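You operate a simulated robot arm through the tools that you are given. There is no shell and no other tool.

Carry out the task below with a simulated two-armed robot. There is one attempt and no reset: what you move stays moved.

## Task
Press the bronze ring into the hub housing.
Fine: table in under the ram, hand clear, lever down; table out again, housing on the rubber mat. Where these are worked on the way, their far stop is far enough and under half their travel is too little: press table.

It is judged by the outcome, as a careful person would: the job done as asked, and still so three seconds after it is handed in. It fails if anything else is knocked over, pushed out of place, dropped, spilled or broken.

## Robot
Two 7-joint arms with fingered hands on one trunk that stands fixed in place. Base frame: the origin is at the foot of the trunk, x ahead of it, y to its left, z up. Units: cm, rad, N and s.
The left shoulder is at [9, 12.8, 113.4], the right one opposite. Payload 5 kg a hand.
The tool frame of a hand sits at the grasp point between the pads (the TCP): z along the fingers, y along the line on which they close. The tips reach 3.7 cm beyond it. The gripper opens to 12.4 cm. The gripper's body begins 4.3 cm behind the TCP. The gripper is a hand of 3 fingers: y runs from the thumb to the fingers, the wrist lies at [-2.1, -11.6, -20.3] in the tool frame, and closing takes about 1.5 s.
Orientation is that of the tool frame in the base frame, as [roll, pitch, yaw] about the fixed x, y, z axes, in that order (R = Rz(yaw) Ry(pitch) Rx(roll)). With the fingers straight down and the wrist toward the robot, the tool's x, y and z point along [0, 1, 0], [1, 0, 0] and [0, 0, -1] of the base frame.

## Interface
- The arms move only by the tool step_arm. It takes "left_moves", "right_moves" or both (then of equal length, played together; a hand with none holds still); each is a list of rows, each a list of 7 numbers: the shift along the base's x, y, z in cm, then the turn, a rotation vector about the base's x, y, z in rad, then the finger opening in cm, from 0 to 12.4. In form: [[x, y, z, wx, wy, wz, claw], ...]. A call has 1 to 20 rows; each row is the pose to reach, as a shift and turn from the pose commanded when the call began. A row lasts 0.2 s, in which the tool goes at most 5 cm and 0.15 rad; a call with a longer step from one row to the next is refused whole, and so is a gripper value outside its range. Where a pose cannot be reached the arm comes as near as it can. A force on the tool above 40 N (or 10 N above the force at the start of the call, whichever is more), or a blocked arm, ends the call early, and 0.2 s more pass. The fingers move at their own pace (about 4.5 cm/s each) and stop on an object; they squeeze with about 22 N. The grip force told is the motor's: it shows also when the fingers shut on nothing. Time passes only in rows, and 0.2 s behind the last, so rows that repeat a pose let the fingers close. It gives the time, the measured TCP pose, the force on the tool (base axes), the opening and the grip force at its end, in the units of the frame above (readings bear some noise), with the torque about the TCP (base axes, N m) and any sound that the robot's microphone picked up.
- Cameras (640 x 400 px; columns grow to the right, rows downward): "scene" is now at [25.95, -0.85, 132.47]; the picture's right is [-0.11, -0.99, 0.00], its down [-0.28, 0.03, -0.96] and it looks along [0.95, -0.11, -0.29] (base axes); focal length 214 px, centre (320, 200). "left" rides on the left gripper at [-7.2, -10.4, -15.4] in its tool frame; the picture's right is [-0.83, -0.26, 0.49], its down [0.51, -0.72, 0.47] and it looks along [0.23, 0.64, 0.73] (tool axes); focal length 243 px, centre (320, 200). "right" rides on the right gripper at [7.3, -10.4, -15.4] in its tool frame; the picture's right is [-0.83, 0.26, -0.49], its down [-0.51, -0.72, 0.47] and it looks along [-0.23, 0.64, 0.73] (tool axes); focal length 243 px, centre (320, 200). There is no depth. A picture from a camera that has moved, and an enlarged one, comes with that camera's place and axes in the base frame and with its lens.
- camera(camera): a new picture of that camera. No time passes.
- raise_lower(by): slides the trunk up (or, below 0, down) by that many cm; the arms and the scene camera ride with it, the base frame stays. It gives what a move gives, with no picture.
- preshape(shape, hand): the hand has 3 fingers and takes this shape, open, in about a second: jaw (thumb against the fingers, like two jaws); tri (thumb and two fingers); tip (a fingertip pinch); poke (one finger out to press); point (the index stretched); flat (the hand flat); cup (the hand cupped); fist (a fist). The gripper value then closes the fingers along that shape, each until it touches; the sizes above hold for jaw. It gives what a move gives, with no picture.
- aim_head(pan, tilt): turns the head with the scene camera to pan (to the left, within 1.396 rad either way) and tilt (down, from -0.506 to 1.204), counted from straight ahead of the robot. It gives what a move gives.
- zoom(camera, box): a new picture of the part [left, top, right, bottom] of that camera's present view, enlarged. No time passes.
- job_done(): hands the job in; it is judged then, once.

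Places have to be worked out from the pictures, the camera data and where the tool is seen. Open the grippers and draw the arms clear of the work before you hand the job in, unless the task says otherwise.

The tools are called after "Emit:" as name(argument=value, ...) on one line, values as JSON. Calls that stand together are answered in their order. step_arm: Moves the arms, as the interface text tells. Its arguments: {"type":"object","properties":{"left_moves":{"type":"array"},"right_moves":{"type":"array"}},"required":[]} The other tools are called the same way: raise_lower (by) slides the trunk up or down; preshape (shape, hand) gives the hand a shape; aim_head (pan, tilt) turns the head that bears the scene camera; camera (camera) takes a picture; zoom (camera, box) takes an enlarged picture of a part of a camera's view; job_done () hands the job in.

At the start:

```text
clock: 0.0
left_tcp_pos: [61.34, 22.94, 134.5]
left_tcp_rot: [3.141, 0.001, 1.573]
left_wrist_force: [0.0, -0.3, 0.4]
left_ft_torque: [0.04, 0.01, 0.02]
left_finger_gap: 12.36
left_grip_force: 0.1
left_shape: jaw
right_tcp_pos: [55.52, -22.71, 137.33]
right_tcp_rot: [-3.14, -0.001, 1.574]
right_wrist_force: [-0.4, 0.4, -0.3]
right_ft_torque: [-0.02, 0.01, -0.01]
right_finger_gap: 12.37
right_grip_force: 0.1
right_shape: jaw
trunk travel left (down, up): [-32.5, 23.8]
head pan, tilt: [-0.112, 0.291]
```

scene: 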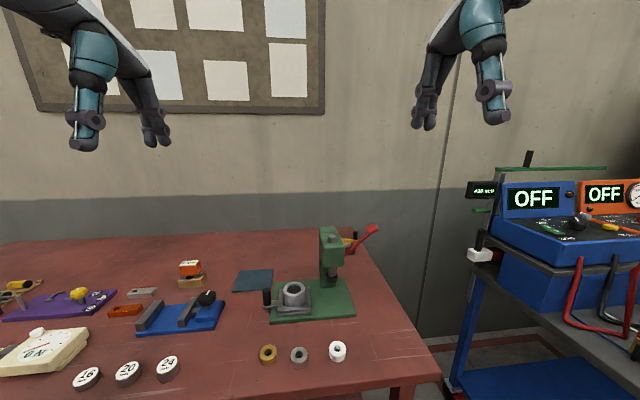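
right: 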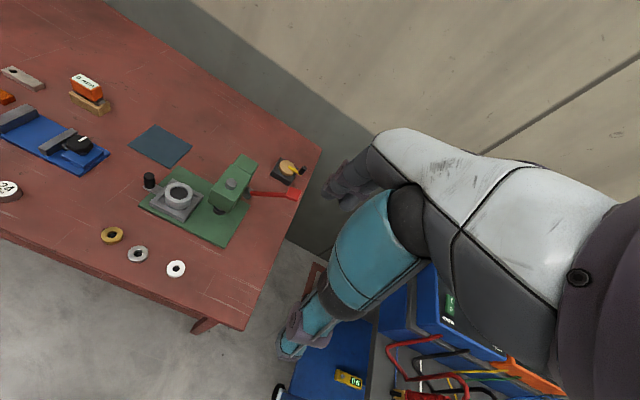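
left: 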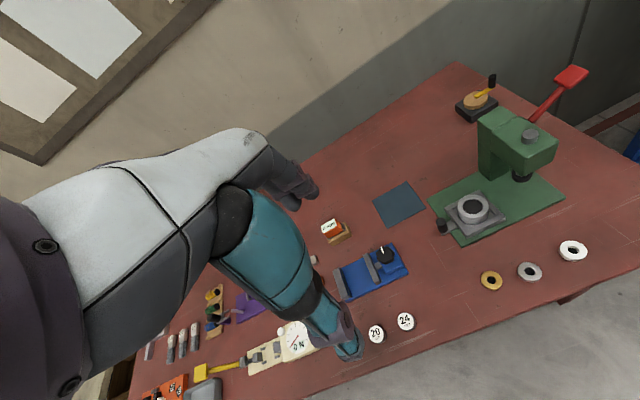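

I see the bench with a green arbor press, a sliding table holding a housing, three rings (bronze, grey, white) near the front edge and a blue-grey mat behind. I take enlarged pictures to work out places.

Emit:
zoom(camera="scene", box=[220, 210, 400, 380])

Emit:
zoom(camera="right", box=[80, 110, 330, 290])

Emit:
zoom(camera="left", box=[360, 50, 620, 300])

```text
2.35 times, centred on (310, 295) of scene
camera zoom: at [25.95, -0.85, 132.47], right [-0.11, -0.99, 0.0], down [-0.28, 0.03, -0.96], along [0.95, -0.11, -0.29], focal length 505 px, centre (344, -24)
```

zoom: 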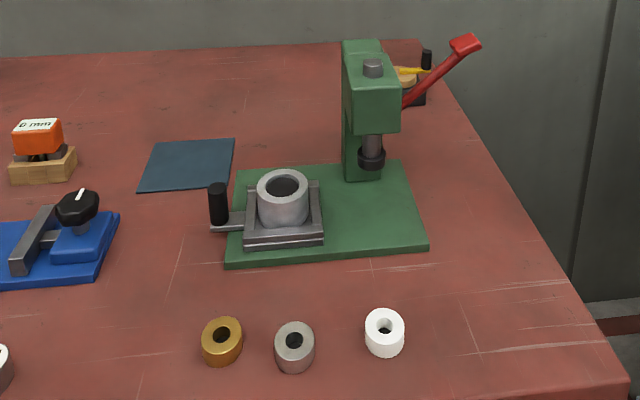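

```text
2.22 times, centred on (205, 200) of right
camera zoom: at [45.22, -15.52, 152.64], right [0.26, -0.83, 0.49], down [-0.72, -0.51, -0.47], along [0.64, -0.23, -0.73], focal length 539 px, centre (576, 200)
```

zoom: 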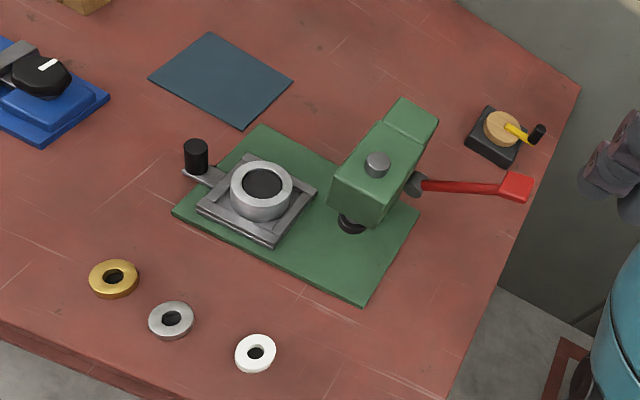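

```text
1.60 times, centred on (490, 175) of left
camera zoom: at [50.96, 15.73, 149.71], right [-0.26, -0.83, -0.49], down [-0.72, 0.51, -0.47], along [0.64, 0.23, -0.73], focal length 388 px, centre (48, 240)
```

zoom: 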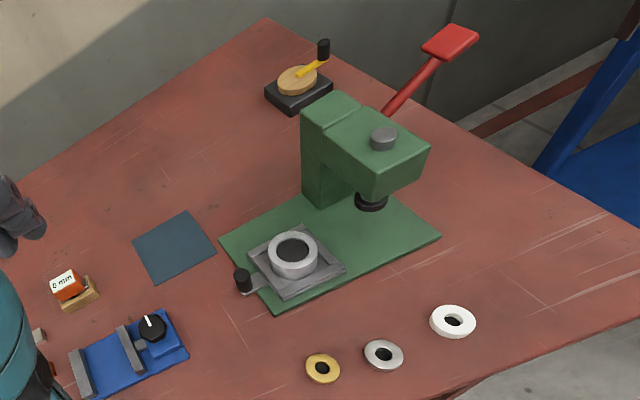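

The bronze ring triangulates to about (62.3, 6.5, top z≈87.3), the housing bore to (76, 0.8, top z≈92), the ram to (76.5, −9.8), and the lever end to (85, −23.5, 104). I move both hands to closer viewpoints, staying well above everything, to refine these with the wrist cameras.

Emit:
step_arm(left_moves=[[0.8, -2.1, -3.7, 0, 0, 0, 12.4], [1.6, -4.3, -7.5, 0, 0, 0, 12.4], [2.4, -6.4, -11.2, 0, 0, 0, 12.4], [3.1, -8.6, -15, 0, 0, 0, 12.4], [3.9, -10.7, -18.7, 0, 0, 0, 12.4], [4.7, -12.9, -22.5, 0, 0, 0, 12.4], [4.7, -12.9, -22.5, 0, 0, 0, 12.4]], right_moves=[[1.6, -1.2, -3.4, 0, 0, 0, 12.4], [3.2, -2.4, -6.8, 0, 0, 0, 12.4], [4.8, -3.6, -10.2, 0, 0, 0, 12.4], [6.4, -4.9, -13.6, 0, 0, 0, 12.4], [8, -6.1, -17, 0, 0, 0, 12.4], [9.5, -7.3, -20.3, 0, 0, 0, 12.4], [9.5, -7.3, -20.3, 0, 0, 0, 12.4]])

```text
clock: 1.6
left_tcp_pos: [65.86, 10.05, 111.84]
left_tcp_rot: [3.139, 0.0, 1.571]
left_wrist_force: [0.0, -0.4, 0.1]
left_ft_torque: [-0.02, 0.0, 0.01]
left_finger_gap: 12.37
left_grip_force: 0.0
left_shape: jaw
right_tcp_pos: [64.86, -30.12, 117.12]
right_tcp_rot: [3.14, -0.002, 1.574]
right_wrist_force: [-0.6, 0.2, 0.5]
right_ft_torque: [-0.06, -0.02, -0.01]
right_finger_gap: 12.41
right_grip_force: 0.1
right_shape: jaw
trunk travel left (down, up): [-32.5, 23.8]
head pan, tilt: [-0.112, 0.291]
```

Both arms arrived as planned with no contact. I take pictures from both wrist cameras now.

Emit:
camera(camera="left")

Emit:
camera(camera="right")

Emit:
camera(camera="scene")

```text
taken
camera left: at [55.45, 2.93, 127.24], right [-0.26, -0.83, -0.49], down [-0.72, 0.51, -0.47], along [0.64, 0.23, -0.73], focal length 243 px, centre (320, 200)
```

left: 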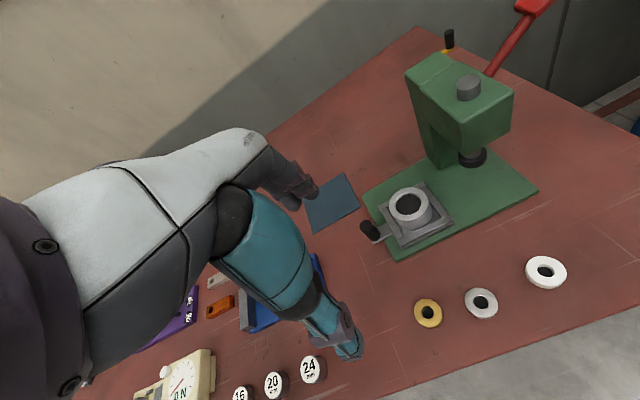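

```text
taken
camera right: at [54.47, -22.78, 132.44], right [0.26, -0.83, 0.49], down [-0.72, -0.51, -0.47], along [0.64, -0.23, -0.73], focal length 243 px, centre (320, 200)
```

right: 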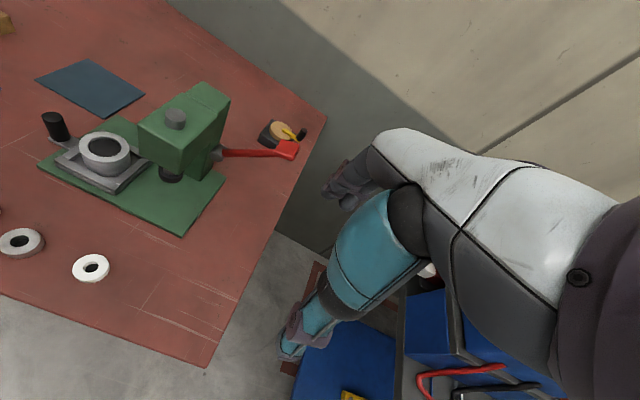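

```text
taken
camera scene: at [25.79, -0.76, 132.52], right [-0.11, -0.99, 0.0], down [-0.28, 0.03, -0.96], along [0.95, -0.11, -0.29], focal length 214 px, centre (320, 200)
```

scene: 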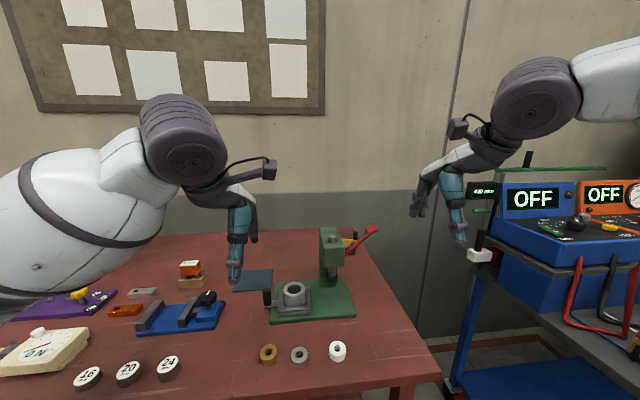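

The fingers sit where predicted in the wrist views. I zoom in on the rings, housing and press from the left wrist, and the lever from the right wrist.

Emit:
zoom(camera="left", box=[340, 160, 580, 340])

Emit:
zoom(camera="left", box=[360, 0, 600, 170])

Emit:
zoom(camera="right", box=[30, 70, 320, 250])

Emit:
zoom(camera="scene", box=[260, 215, 390, 330])

```text
2.22 times, centred on (460, 250) of left
camera zoom: at [55.45, 2.93, 127.24], right [-0.26, -0.83, -0.49], down [-0.72, 0.51, -0.47], along [0.64, 0.23, -0.73], focal length 539 px, centre (9, 89)
```

zoom: 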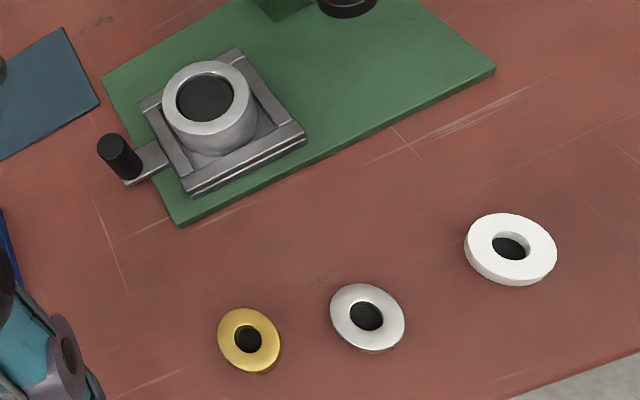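

```text
2.35 times, centred on (480, 85) of left
camera zoom: at [55.45, 2.93, 127.24], right [-0.26, -0.83, -0.49], down [-0.72, 0.51, -0.47], along [0.64, 0.23, -0.73], focal length 571 px, centre (-56, 471)
```

zoom: 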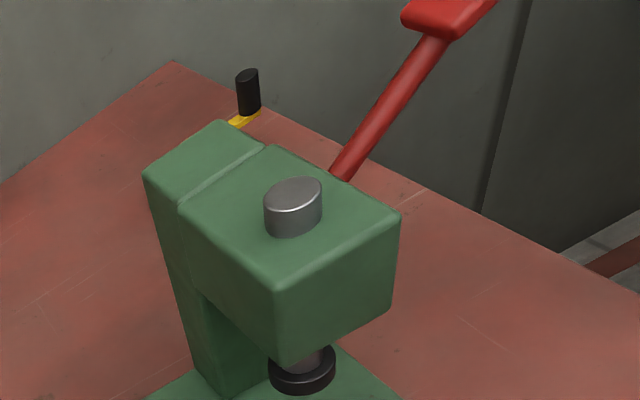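

```text
2.21 times, centred on (175, 160) of right
camera zoom: at [54.47, -22.78, 132.44], right [0.26, -0.83, 0.49], down [-0.72, -0.51, -0.47], along [0.64, -0.23, -0.73], focal length 535 px, centre (640, 288)
```

zoom: 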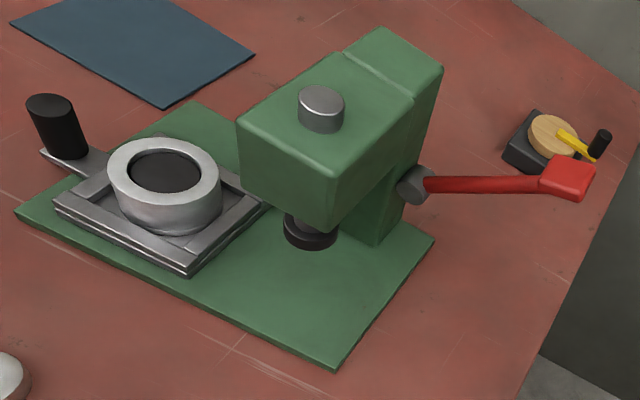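

```text
3.48 times, centred on (325, 272) of scene
camera zoom: at [25.79, -0.76, 132.52], right [-0.11, -0.99, 0.0], down [-0.28, 0.03, -0.96], along [0.95, -0.11, -0.29], focal length 746 px, centre (303, -52)
```

zoom: 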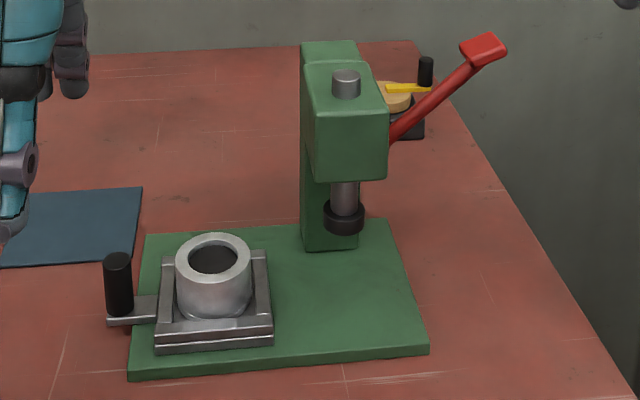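

Refined places: bronze ring ≈(62.2, 6.4), top z≈87.3, Ø≈3.8; housing ≈(76.1, 0.6), top z≈91.8, bore ≈3.8; ram ≈(76, −9.8), bottom ≈94.2; knob ≈(76.1, 8.0), z 88–92.5; lever in the plane x≈83 from hub (y −13.5, z 96.6) to pad (y −23, z 105). The left hand goes above the bronze ring first, opening narrowed to 8 cm.

Emit:
step_arm(left_moves=[[-0.9, -0.9, -3.8, 0, 0, 0, 8], [-1.8, -1.8, -7.6, 0, 0, 0, 8], [-2.8, -2.8, -11.4, 0, 0, 0, 8], [-3.7, -3.65, -15.2, 0, 0, 0, 8], [-3.7, -3.65, -15.2, 0, 0, 0, 8], [-3.7, -3.65, -15.2, 0, 0, 0, 8]])

```text
clock: 3.0
left_tcp_pos: [62.45, 6.4, 96.57]
left_tcp_rot: [-3.141, 0.0, 1.574]
left_wrist_force: [0.1, -0.1, -0.9]
left_ft_torque: [0.0, 0.0, -0.01]
left_finger_gap: 8.0
left_grip_force: 0.1
left_shape: jaw
right_tcp_pos: [65.1, -30.04, 117.06]
right_tcp_rot: [-3.141, 0.0, 1.574]
right_wrist_force: [0.5, -0.1, 0.7]
right_ft_torque: [0.0, -0.02, 0.02]
right_finger_gap: 12.38
right_grip_force: 0.1
right_shape: jaw
trunk travel left (down, up): [-32.5, 23.8]
head pan, tilt: [-0.112, 0.291]
```

The hand is above the ring at (62.4, 6.4, 96.6). I check the alignment with the left and scene cameras.

Emit:
camera(camera="left")

Emit:
zoom(camera="scene", box=[200, 240, 360, 380])

Emit:
zoom(camera="right", box=[0, 60, 160, 300])

```text
taken
camera left: at [51.95, -0.83, 111.96], right [-0.26, -0.83, -0.49], down [-0.72, 0.51, -0.47], along [0.64, 0.23, -0.73], focal length 243 px, centre (320, 200)
```

left: 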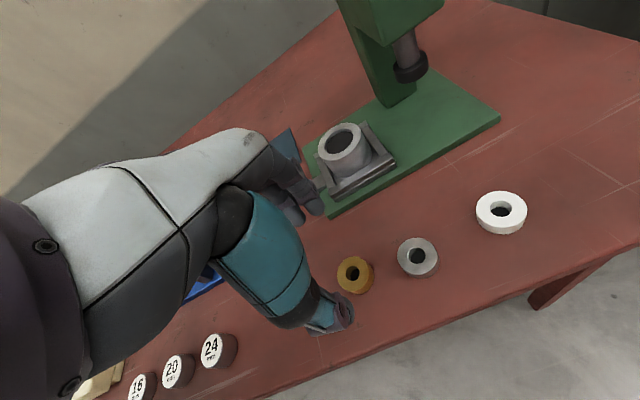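

```text
2.86 times, centred on (280, 310) of scene
camera zoom: at [25.98, -0.86, 132.47], right [-0.11, -0.99, 0.0], down [-0.29, 0.03, -0.96], along [0.95, -0.11, -0.29], focal length 613 px, centre (434, -114)
```

zoom: 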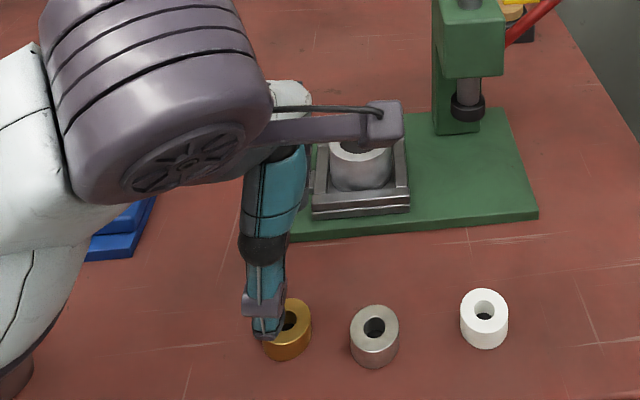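

```text
1.67 times, centred on (80, 180) of right
camera zoom: at [54.65, -22.88, 132.34], right [0.26, -0.83, 0.49], down [-0.72, -0.51, -0.47], along [0.64, -0.23, -0.73], focal length 404 px, centre (720, 233)
```

zoom: 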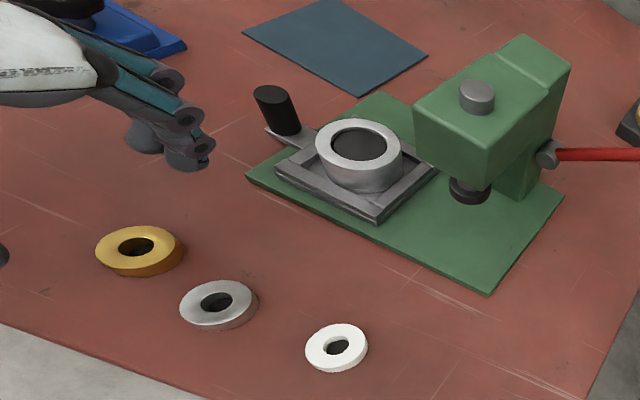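

Three cameras agree the bronze ring is at about (62.15, 6.3), nearly under the TCP. I descend so the tips stop about 1 cm below the ring's top, without touching the bench, then look before closing.

Emit:
step_arm(left_moves=[[-0.1, 0, -2.2, 0, 0, 0, 8], [-0.2, -0.1, -4.4, 0, 0, 0, 8], [-0.25, -0.1, -6.5, 0, 0, 0, 8], [-0.25, -0.1, -6.5, 0, 0, 0, 8]])

Emit:
zoom(camera="right", box=[0, 60, 160, 300])

Emit:
zoom(camera="left", box=[220, 160, 460, 360])

Emit:
zoom(camera="scene", box=[220, 280, 360, 380])

```text
clock: 4.0
left_tcp_pos: [62.1, 6.29, 90.16]
left_tcp_rot: [3.141, 0.0, 1.574]
left_wrist_force: [0.5, 0.0, 0.6]
left_ft_torque: [0.01, 0.0, 0.01]
left_finger_gap: 8.02
left_grip_force: 0.1
left_shape: jaw
right_tcp_pos: [64.89, -30.02, 116.99]
right_tcp_rot: [-3.141, 0.0, 1.571]
right_wrist_force: [0.8, -0.1, 0.8]
right_ft_torque: [0.01, -0.01, 0.0]
right_finger_gap: 12.33
right_grip_force: 0.2
right_shape: jaw
trunk travel left (down, up): [-32.5, 23.8]
head pan, tilt: [-0.112, 0.291]
```

```text
1.67 times, centred on (80, 180) of right
camera zoom: at [54.62, -22.88, 132.35], right [0.26, -0.83, 0.49], down [-0.72, -0.51, -0.47], along [0.64, -0.23, -0.73], focal length 404 px, centre (720, 233)
```

zoom: 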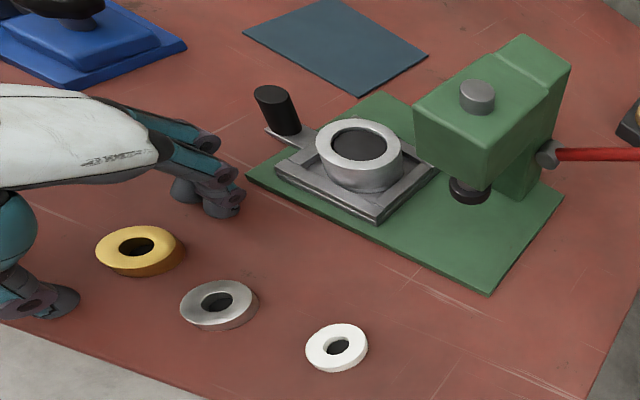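

```text
2.00 times, centred on (340, 260) of left
camera zoom: at [51.72, -0.9, 105.5], right [-0.26, -0.83, -0.49], down [-0.72, 0.51, -0.47], along [0.64, 0.23, -0.73], focal length 485 px, centre (280, 80)
```

zoom: 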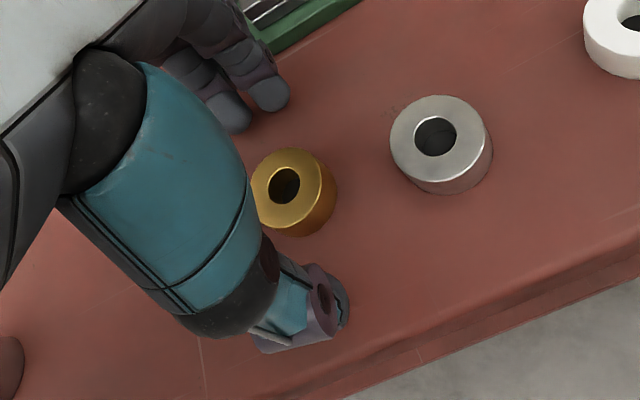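

```text
4.00 times, centred on (290, 330) of scene
camera zoom: at [25.95, -0.86, 132.47], right [-0.11, -0.99, 0.0], down [-0.28, 0.03, -0.96], along [0.95, -0.11, -0.29], focal length 858 px, centre (440, -320)
```

zoom: 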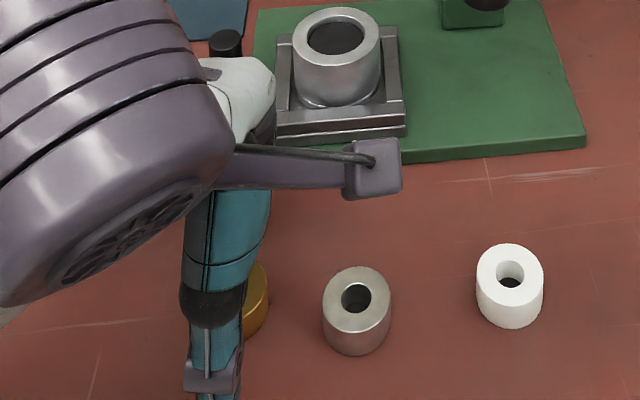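

The ring sits midway between thumb and fingers in both wrist views. I close the fingers on it.

Emit:
step_arm(left_moves=[[0, 0, 0, 0, 0, 0, 6], [0, 0, 0, 0, 0, 0, 5], [0, 0, 0, 0, 0, 0, 4], [0, 0, 0, 0, 0, 0, 3.5], [0, 0, 0, 0, 0, 0, 3], [0, 0, 0, 0, 0, 0, 2.5], [0, 0, 0, 0, 0, 0, 2], [0, 0, 0, 0, 0, 0, 2], [0, 0, 0, 0, 0, 0, 2]])

Emit:
zoom(camera="right", box=[0, 60, 160, 300])

Emit:
zoom(camera="left", box=[220, 160, 460, 360])

```text
clock: 6.0
left_tcp_pos: [62.13, 6.24, 90.1]
left_tcp_rot: [3.141, 0.001, 1.573]
left_wrist_force: [-0.4, 1.1, 0.0]
left_ft_torque: [0.01, 0.01, -0.01]
left_finger_gap: 2.79
left_grip_force: 22.0
left_shape: jaw
right_tcp_pos: [65.06, -30.01, 117.0]
right_tcp_rot: [3.141, 0.0, 1.573]
right_wrist_force: [-0.2, -0.2, 0.1]
right_ft_torque: [0.0, -0.02, 0.04]
right_finger_gap: 12.35
right_grip_force: 0.1
right_shape: jaw
trunk travel left (down, up): [-32.5, 23.8]
head pan, tilt: [-0.112, 0.291]
```

```text
1.67 times, centred on (80, 180) of right
camera zoom: at [54.64, -22.87, 132.34], right [0.26, -0.83, 0.49], down [-0.72, -0.51, -0.47], along [0.64, -0.23, -0.73], focal length 404 px, centre (720, 233)
```

zoom: 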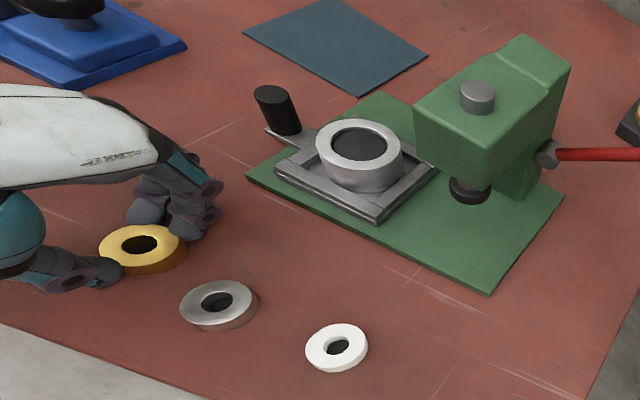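

```text
2.00 times, centred on (340, 260) of left
camera zoom: at [51.73, -0.88, 105.49], right [-0.26, -0.83, -0.49], down [-0.72, 0.51, -0.47], along [0.64, 0.23, -0.73], focal length 485 px, centre (280, 80)
```

zoom: 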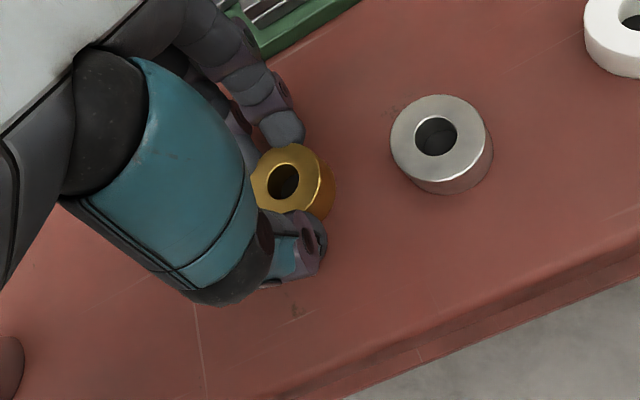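

Grip force is 22 N with the ring held between thumb and two fingers. I lift it straight up and check that it comes along level.

Emit:
step_arm(left_moves=[[0, 0, 1, 0, 0, 0, 2], [0, 0, 3, 0, 0, 0, 2], [0, 0, 6, 0, 0, 0, 2], [0, 0, 9, 0, 0, 0, 2], [0, 0, 11, 0, 0, 0, 2], [0, 0, 11, 0, 0, 0, 2]])

Emit:
zoom(camera="right", box=[0, 0, 160, 240])

Emit:
zoom(camera="left", box=[220, 160, 460, 360])

Emit:
zoom(camera="scene", box=[200, 240, 360, 340])

```text
clock: 7.4
left_tcp_pos: [62.18, 6.21, 101.19]
left_tcp_rot: [-3.141, 0.0, 1.571]
left_wrist_force: [-0.5, 0.6, -1.1]
left_ft_torque: [-0.01, 0.02, -0.05]
left_finger_gap: 2.79
left_grip_force: 22.3
left_shape: jaw
right_tcp_pos: [64.98, -30.1, 117.01]
right_tcp_rot: [-3.141, 0.0, 1.571]
right_wrist_force: [1.0, 0.2, -0.6]
right_ft_torque: [0.01, 0.03, -0.02]
right_finger_gap: 12.38
right_grip_force: 0.0
right_shape: jaw
trunk travel left (down, up): [-32.5, 23.8]
head pan, tilt: [-0.112, 0.291]
```

```text
1.67 times, centred on (80, 120) of right
camera zoom: at [54.65, -22.86, 132.33], right [0.26, -0.83, 0.49], down [-0.72, -0.51, -0.47], along [0.64, -0.23, -0.73], focal length 404 px, centre (720, 333)
```

zoom: 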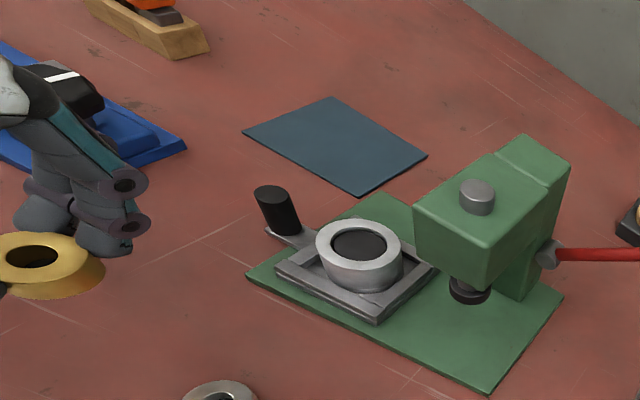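

```text
2.00 times, centred on (340, 260) of left
camera zoom: at [51.76, -0.93, 116.52], right [-0.26, -0.83, -0.49], down [-0.72, 0.51, -0.47], along [0.64, 0.23, -0.73], focal length 485 px, centre (280, 80)
```

zoom: 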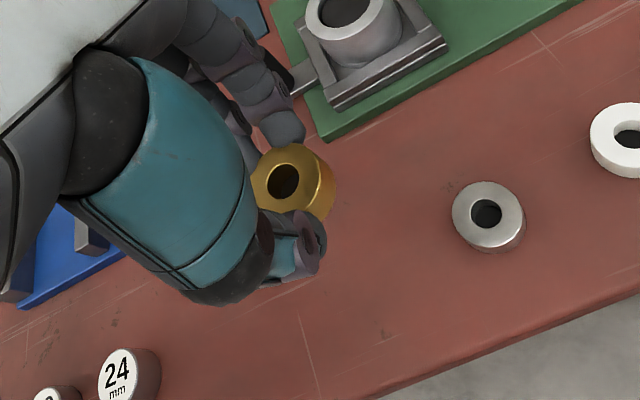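

```text
4.00 times, centred on (280, 290) of scene
camera zoom: at [25.98, -0.84, 132.46], right [-0.11, -0.99, 0.0], down [-0.29, 0.03, -0.96], along [0.95, -0.11, -0.29], focal length 858 px, centre (480, -160)
```

zoom: 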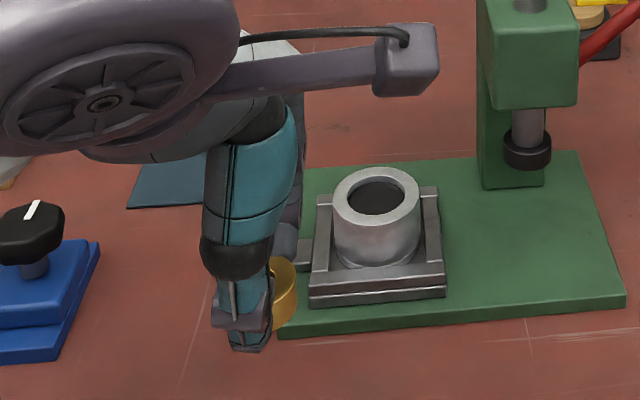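

The ring is held level, its centre about (+0.2, 0) from the TCP. I carry it over the housing at this height, staying clear of the press head, and then fine-align using the cameras.

Emit:
step_arm(left_moves=[[2.3, -0.9, 0, 0, 0, 0, 2], [4.6, -1.8, 0, 0, 0, 0, 2], [6.9, -2.7, 0, 0, 0, 0, 2], [9.2, -3.6, 0, 0, 0, 0, 2], [11.5, -4.5, 0, 0, 0, 0, 2], [13.85, -5.5, 0, 0, 0, 0, 2], [13.85, -5.5, 0, 0, 0, 0, 2]])

Emit:
camera(camera="right")

Emit:
zoom(camera="left", box=[220, 160, 460, 360])

Emit:
zoom(camera="scene", box=[220, 200, 380, 340])

```text
clock: 9.0
left_tcp_pos: [75.88, 0.77, 101.17]
left_tcp_rot: [3.142, 0.0, 1.573]
left_wrist_force: [-1.1, 0.8, -1.0]
left_ft_torque: [-0.03, -0.02, -0.02]
left_finger_gap: 2.79
left_grip_force: 21.9
left_shape: jaw
right_tcp_pos: [64.93, -30.01, 116.98]
right_tcp_rot: [3.14, 0.0, 1.574]
right_wrist_force: [0.1, 0.6, -0.2]
right_ft_torque: [0.0, 0.0, -0.02]
right_finger_gap: 12.38
right_grip_force: 0.1
right_shape: jaw
trunk travel left (down, up): [-32.5, 23.8]
head pan, tilt: [-0.112, 0.291]
```

```text
taken
camera right: at [54.58, -22.82, 132.38], right [0.26, -0.83, 0.49], down [-0.72, -0.51, -0.47], along [0.64, -0.23, -0.73], focal length 243 px, centre (320, 200)
```

right: 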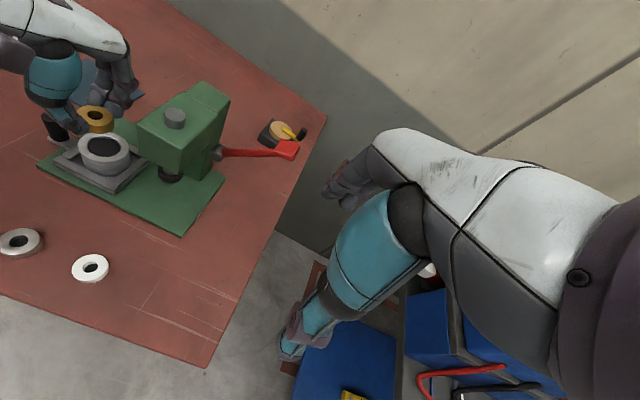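

```text
2.00 times, centred on (340, 260) of left
camera zoom: at [65.55, -6.39, 116.52], right [-0.26, -0.83, -0.49], down [-0.72, 0.51, -0.47], along [0.64, 0.23, -0.73], focal length 485 px, centre (280, 80)
```

zoom: 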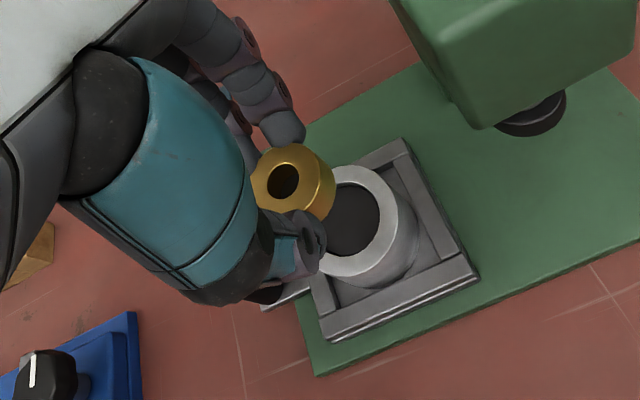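

```text
2.86 times, centred on (300, 270) of scene
camera zoom: at [25.91, -0.8, 132.48], right [-0.11, -0.99, 0.0], down [-0.28, 0.03, -0.96], along [0.95, -0.11, -0.29], focal length 613 px, centre (377, 0)
```

zoom: 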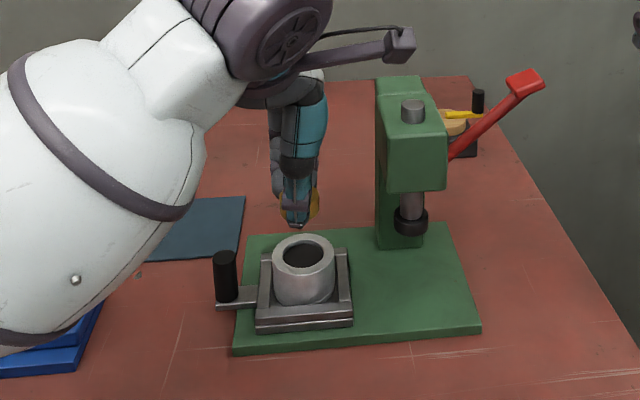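

The left camera puts the housing about (−0.2, −0.2) from the held ring, and the scene camera agrees in y. I zoom the right camera in for an independent check in x.

Emit:
zoom(camera="right", box=[40, 80, 160, 200])

Emit:
zoom(camera="scene", box=[270, 240, 330, 290])

```text
3.33 times, centred on (100, 140) of right
camera zoom: at [54.58, -22.82, 132.38], right [0.26, -0.83, 0.49], down [-0.72, -0.51, -0.47], along [0.64, -0.23, -0.73], focal length 809 px, centre (1053, 400)
```

zoom: 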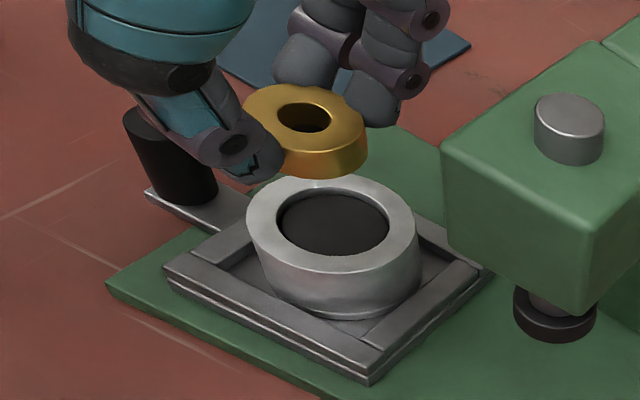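

```text
8.00 times, centred on (300, 265) of scene
camera zoom: at [25.91, -0.8, 132.48], right [-0.11, -0.99, 0.0], down [-0.28, 0.03, -0.96], along [0.95, -0.11, -0.29], focal length 1716 px, centre (480, -320)
```

zoom: 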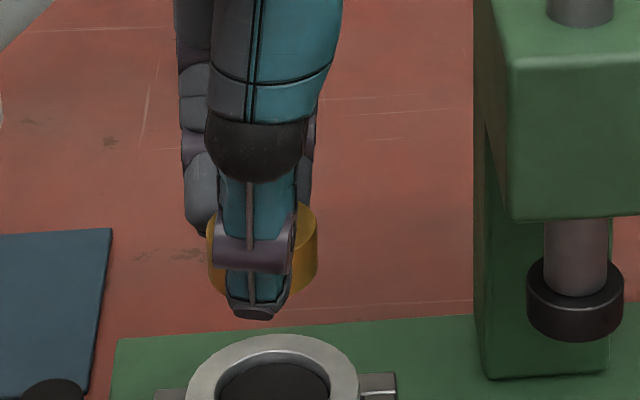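

Both wrist cameras and the scene camera agree: the housing is about (−0.17, −0.2) from the ring. I shift by that and descend to just above the housing, then look again.

Emit:
step_arm(left_moves=[[-0.18, -0.2, 0, 0, 0, 0, 2], [-0.18, -0.2, -1.5, 0, 0, 0, 2], [-0.18, -0.2, -3, 0, 0, 0, 2], [-0.18, -0.2, -3.8, 0, 0, 0, 2], [-0.18, -0.2, -3.8, 0, 0, 0, 2]])

Emit:
zoom(camera="right", box=[40, 80, 160, 200])

Emit:
zoom(camera="scene", box=[270, 240, 330, 300])

Emit:
zoom(camera="left", box=[280, 180, 440, 320])

```text
clock: 10.2
left_tcp_pos: [75.77, 0.61, 97.32]
left_tcp_rot: [-3.141, 0.001, 1.573]
left_wrist_force: [-0.1, -0.5, -1.2]
left_ft_torque: [0.0, 0.03, 0.02]
left_finger_gap: 2.79
left_grip_force: 21.9
left_shape: jaw
right_tcp_pos: [64.89, -30.09, 116.97]
right_tcp_rot: [3.141, 0.001, 1.574]
right_wrist_force: [-0.4, 0.6, 1.0]
right_ft_torque: [-0.01, -0.02, 0.0]
right_finger_gap: 12.38
right_grip_force: 0.1
right_shape: jaw
trunk travel left (down, up): [-32.5, 23.8]
head pan, tilt: [-0.112, 0.291]
```

```text
3.33 times, centred on (100, 140) of right
camera zoom: at [54.64, -22.87, 132.35], right [0.26, -0.83, 0.49], down [-0.72, -0.51, -0.47], along [0.64, -0.23, -0.73], focal length 809 px, centre (1053, 400)
```

zoom: 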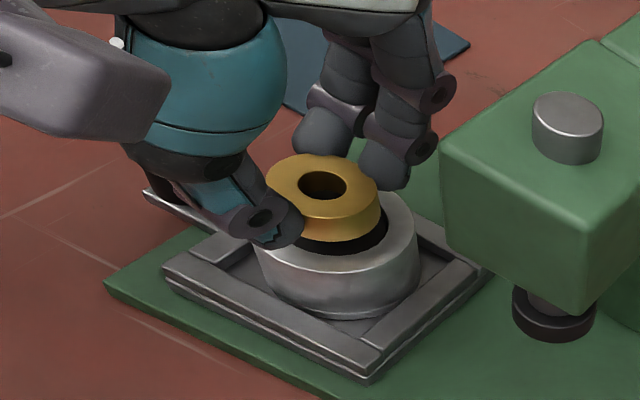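

```text
6.67 times, centred on (300, 270) of scene
camera zoom: at [25.96, -0.85, 132.47], right [-0.11, -0.99, 0.0], down [-0.28, 0.03, -0.96], along [0.95, -0.11, -0.29], focal length 1430 px, centre (453, -267)
```

zoom: 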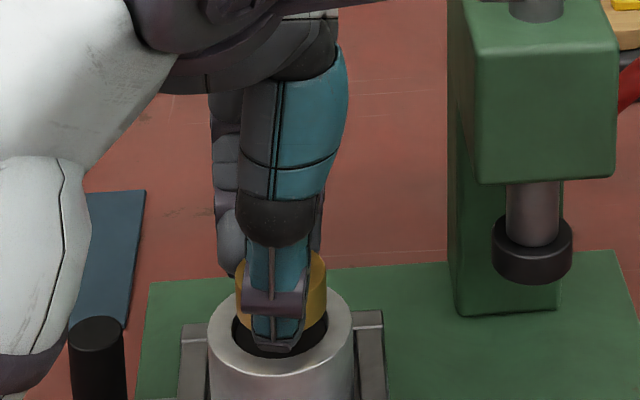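

```text
2.86 times, centred on (360, 250) of left
camera zoom: at [65.41, -6.66, 112.68], right [-0.26, -0.83, -0.49], down [-0.72, 0.51, -0.47], along [0.64, 0.23, -0.73], focal length 693 px, centre (206, 57)
```

zoom: 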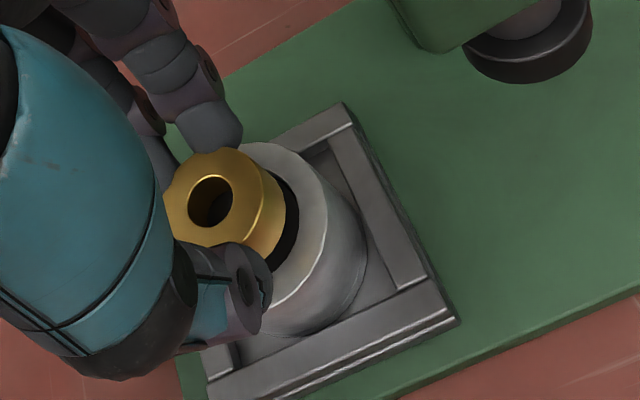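

The ring now lines up with the bore within about 1 mm in all three views. I lower it in small steps and watch the wrist force.

Emit:
step_arm(left_moves=[[0.05, 0.03, -0.2, 0, 0, 0, 2], [0.05, 0.03, -0.4, 0, 0, 0, 2], [0.05, 0.03, -0.5, 0, 0, 0, 2], [0.05, 0.03, -0.5, 0, 0, 0, 2]])

Emit:
zoom(camera="right", box=[40, 80, 160, 200])

Emit:
zoom(camera="scene", box=[270, 240, 330, 300])

```text
clock: 11.2
left_tcp_pos: [75.68, 0.62, 96.84]
left_tcp_rot: [-3.142, -0.001, 1.572]
left_wrist_force: [0.2, 0.0, -1.2]
left_ft_torque: [0.01, 0.01, -0.02]
left_finger_gap: 2.81
left_grip_force: 22.3
left_shape: jaw
right_tcp_pos: [64.97, -30.09, 116.9]
right_tcp_rot: [3.141, 0.002, 1.573]
right_wrist_force: [0.3, 0.3, -0.4]
right_ft_torque: [0.0, -0.01, 0.0]
right_finger_gap: 12.38
right_grip_force: 0.0
right_shape: jaw
trunk travel left (down, up): [-32.5, 23.8]
head pan, tilt: [-0.112, 0.291]
```

```text
3.33 times, centred on (100, 140) of right
camera zoom: at [54.64, -22.86, 132.35], right [0.26, -0.83, 0.49], down [-0.72, -0.51, -0.47], along [0.64, -0.23, -0.73], focal length 809 px, centre (1053, 400)
```

zoom: 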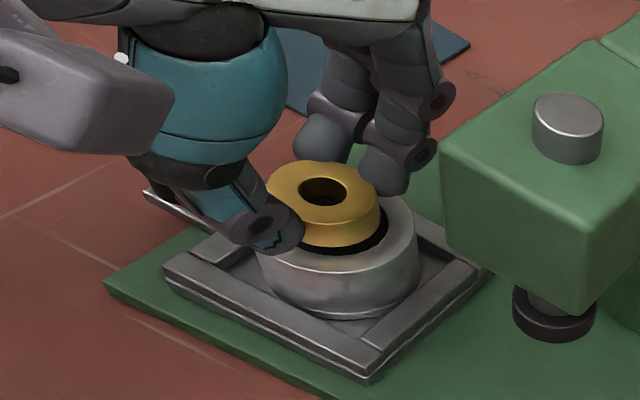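

```text
6.67 times, centred on (300, 270) of scene
camera zoom: at [25.96, -0.84, 132.47], right [-0.11, -0.99, 0.0], down [-0.28, 0.03, -0.96], along [0.95, -0.11, -0.29], focal length 1430 px, centre (453, -267)
```

zoom: 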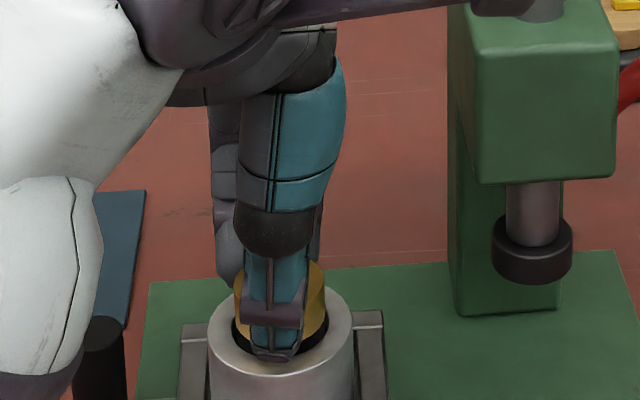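

No contact yet; a thin dark gap is still visible under the ring. I keep lowering in small steps.

Emit:
step_arm(left_moves=[[0.05, 0.03, -0.15, 0, 0, 0, 2], [0.05, 0.03, -0.3, 0, 0, 0, 2], [0.05, 0.03, -0.45, 0, 0, 0, 2], [0.05, 0.03, -0.45, 0, 0, 0, 2]])

Emit:
zoom(camera="right", box=[40, 80, 160, 200])

Emit:
zoom(camera="scene", box=[270, 240, 330, 300])

```text
clock: 12.2
left_tcp_pos: [75.82, 0.65, 96.34]
left_tcp_rot: [-3.141, 0.0, 1.573]
left_wrist_force: [-0.1, -0.5, -1.8]
left_ft_torque: [0.02, 0.0, 0.01]
left_finger_gap: 2.8
left_grip_force: 21.8
left_shape: jaw
right_tcp_pos: [65.1, -30.11, 116.96]
right_tcp_rot: [-3.141, -0.002, 1.572]
right_wrist_force: [0.3, -0.4, -0.2]
right_ft_torque: [-0.02, 0.0, 0.0]
right_finger_gap: 12.38
right_grip_force: 0.1
right_shape: jaw
trunk travel left (down, up): [-32.5, 23.8]
head pan, tilt: [-0.112, 0.291]
```

```text
3.33 times, centred on (100, 140) of right
camera zoom: at [54.64, -22.87, 132.34], right [0.26, -0.83, 0.49], down [-0.72, -0.51, -0.47], along [0.64, -0.23, -0.73], focal length 809 px, centre (1053, 400)
```

zoom: 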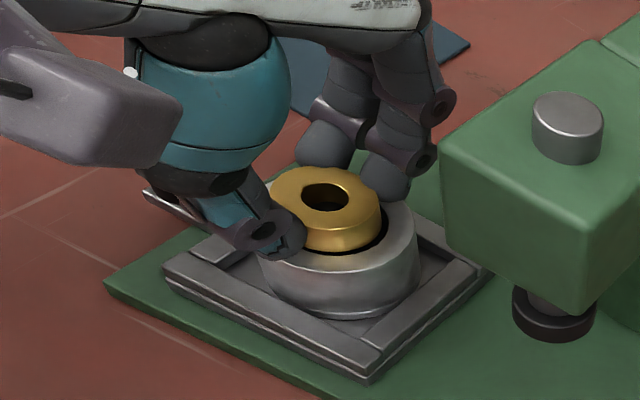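

```text
6.67 times, centred on (300, 270) of scene
camera zoom: at [25.96, -0.85, 132.47], right [-0.11, -0.99, 0.0], down [-0.28, 0.03, -0.96], along [0.95, -0.11, -0.29], focal length 1430 px, centre (453, -267)
```

zoom: 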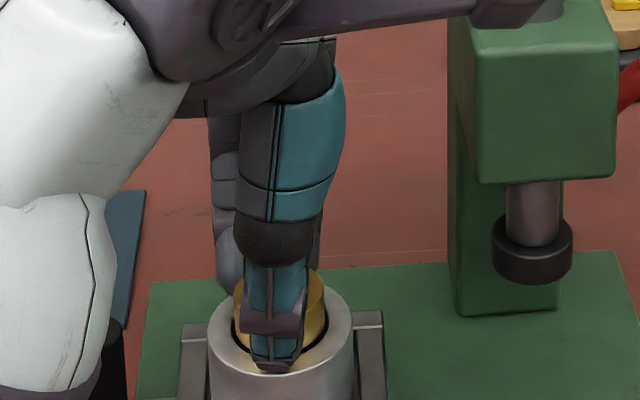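

Still almost no force. I zoom in tighter to see whether the ring is entering the bore mouth.

Emit:
zoom(camera="right", box=[80, 120, 130, 170])

Emit:
zoom(camera="left", box=[320, 210, 400, 290])

Emit:
zoom(camera="scene", box=[285, 275, 315, 300])

```text
8.00 times, centred on (105, 145) of right
camera zoom: at [54.64, -22.87, 132.34], right [0.26, -0.83, 0.49], down [-0.72, -0.51, -0.47], along [0.64, -0.23, -0.73], focal length 1941 px, centre (2040, 640)
```

zoom: 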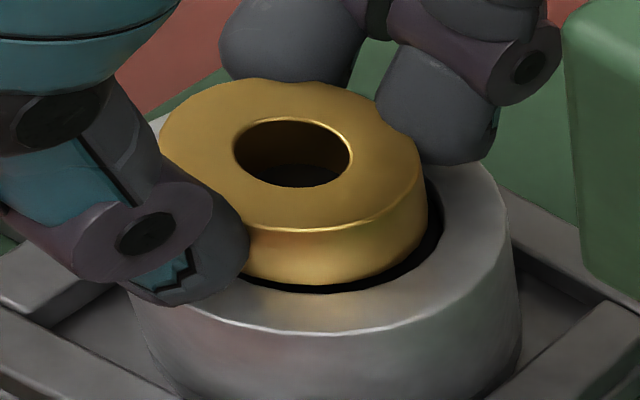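

```text
5.00 times, centred on (360, 250) of left
camera zoom: at [65.48, -6.56, 111.74], right [-0.26, -0.83, -0.49], down [-0.72, 0.51, -0.47], along [0.64, 0.23, -0.73], focal length 1213 px, centre (120, -50)
```

zoom: 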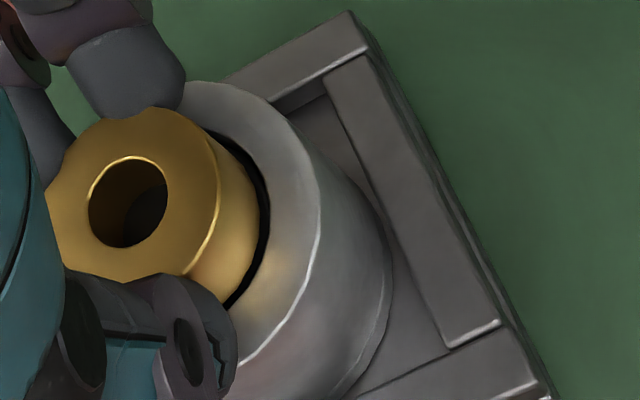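

```text
16.00 times, centred on (300, 288) of scene
camera zoom: at [25.96, -0.85, 132.47], right [-0.11, -0.99, 0.0], down [-0.28, 0.03, -0.96], along [0.95, -0.11, -0.29], focal length 3432 px, centre (640, -1200)
```

zoom: 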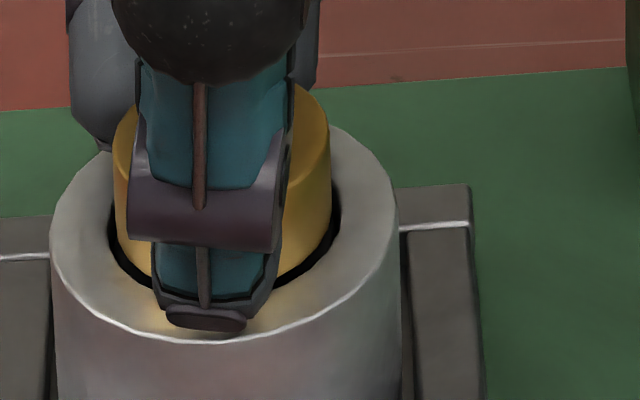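

The ring is centred over the bore with an even thin gap. I lower further in 1.5 mm steps watching for force.

Emit:
step_arm(left_moves=[[0, 0, -0.15, 0, 0, 0, 2], [0, 0, -0.3, 0, 0, 0, 2], [0, 0, -0.3, 0, 0, 0, 2]])

Emit:
zoom(camera="right", box=[80, 120, 130, 170])

Emit:
zoom(camera="scene", box=[285, 275, 315, 300])

```text
clock: 13.0
left_tcp_pos: [75.91, 0.66, 95.91]
left_tcp_rot: [3.14, -0.001, 1.572]
left_wrist_force: [0.9, -0.2, -0.9]
left_ft_torque: [0.01, 0.0, 0.03]
left_finger_gap: 2.79
left_grip_force: 22.3
left_shape: jaw
right_tcp_pos: [64.97, -30.08, 116.98]
right_tcp_rot: [-3.142, 0.0, 1.572]
right_wrist_force: [-0.3, -0.2, 0.2]
right_ft_torque: [0.02, 0.01, 0.01]
right_finger_gap: 12.39
right_grip_force: 0.1
right_shape: jaw
trunk travel left (down, up): [-32.5, 23.8]
head pan, tilt: [-0.112, 0.291]
```

```text
8.00 times, centred on (105, 145) of right
camera zoom: at [54.64, -22.86, 132.35], right [0.26, -0.83, 0.49], down [-0.72, -0.51, -0.47], along [0.64, -0.23, -0.73], focal length 1941 px, centre (2040, 640)
```

zoom: 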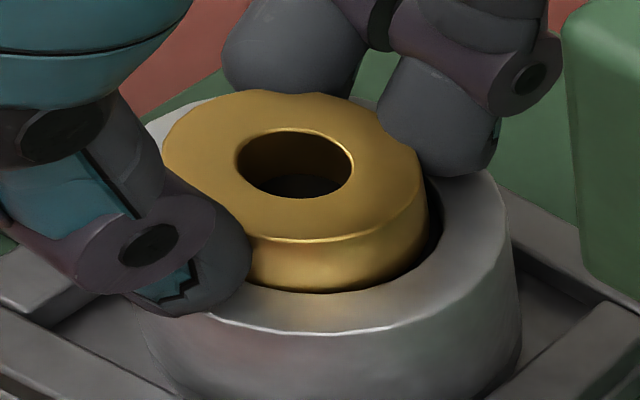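

```text
16.00 times, centred on (300, 288) of scene
camera zoom: at [25.96, -0.85, 132.47], right [-0.11, -0.99, 0.0], down [-0.28, 0.03, -0.96], along [0.95, -0.11, -0.29], focal length 3432 px, centre (640, -1200)
```

zoom: 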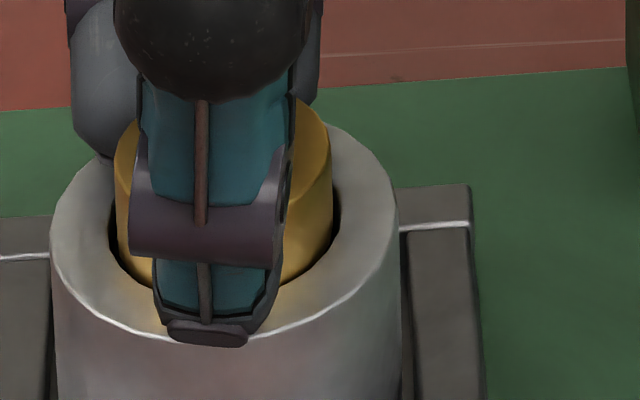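

The ring's lower edge is now passing below the bore rim with no force: it is entering the lead-in. I continue down gently.

Emit:
step_arm(left_moves=[[0, -0.03, -0.15, 0, 0, 0, 2], [0, -0.05, -0.3, 0, 0, 0, 2], [0, -0.05, -0.3, 0, 0, 0, 2]])

Emit:
zoom(camera="right", box=[80, 120, 130, 170])

Emit:
zoom(camera="scene", box=[285, 275, 315, 300])

```text
clock: 13.8
left_tcp_pos: [75.72, 0.64, 96.0]
left_tcp_rot: [3.138, 0.002, 1.572]
left_wrist_force: [3.3, 0.5, 16.3]
left_ft_torque: [-0.17, -0.61, 0.09]
left_finger_gap: 2.79
left_grip_force: 21.9
left_shape: jaw
right_tcp_pos: [64.93, -30.08, 117.03]
right_tcp_rot: [3.139, 0.0, 1.572]
right_wrist_force: [-0.8, -0.2, 0.2]
right_ft_torque: [0.0, 0.01, -0.03]
right_finger_gap: 12.39
right_grip_force: 0.1
right_shape: jaw
trunk travel left (down, up): [-32.5, 23.8]
head pan, tilt: [-0.112, 0.291]
```

```text
8.00 times, centred on (105, 145) of right
camera zoom: at [54.49, -22.85, 132.43], right [0.26, -0.83, 0.49], down [-0.72, -0.51, -0.47], along [0.64, -0.23, -0.73], focal length 1941 px, centre (2040, 640)
```

zoom: 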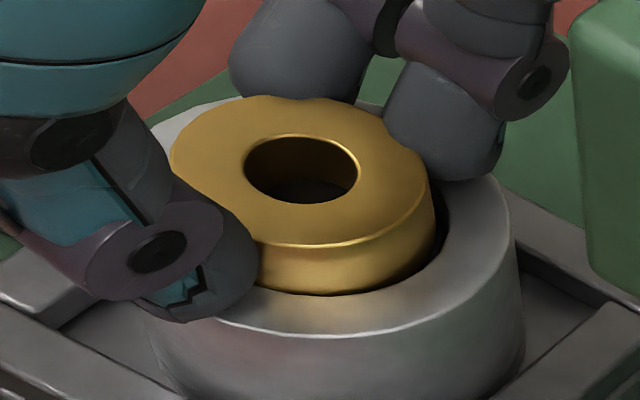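

```text
16.00 times, centred on (300, 288) of scene
camera zoom: at [25.81, -0.83, 132.51], right [-0.11, -0.99, 0.0], down [-0.28, 0.03, -0.96], along [0.95, -0.11, -0.29], focal length 3432 px, centre (640, -1200)
```

zoom: 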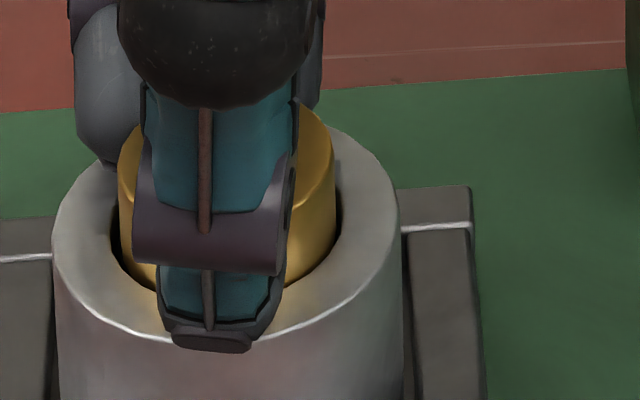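

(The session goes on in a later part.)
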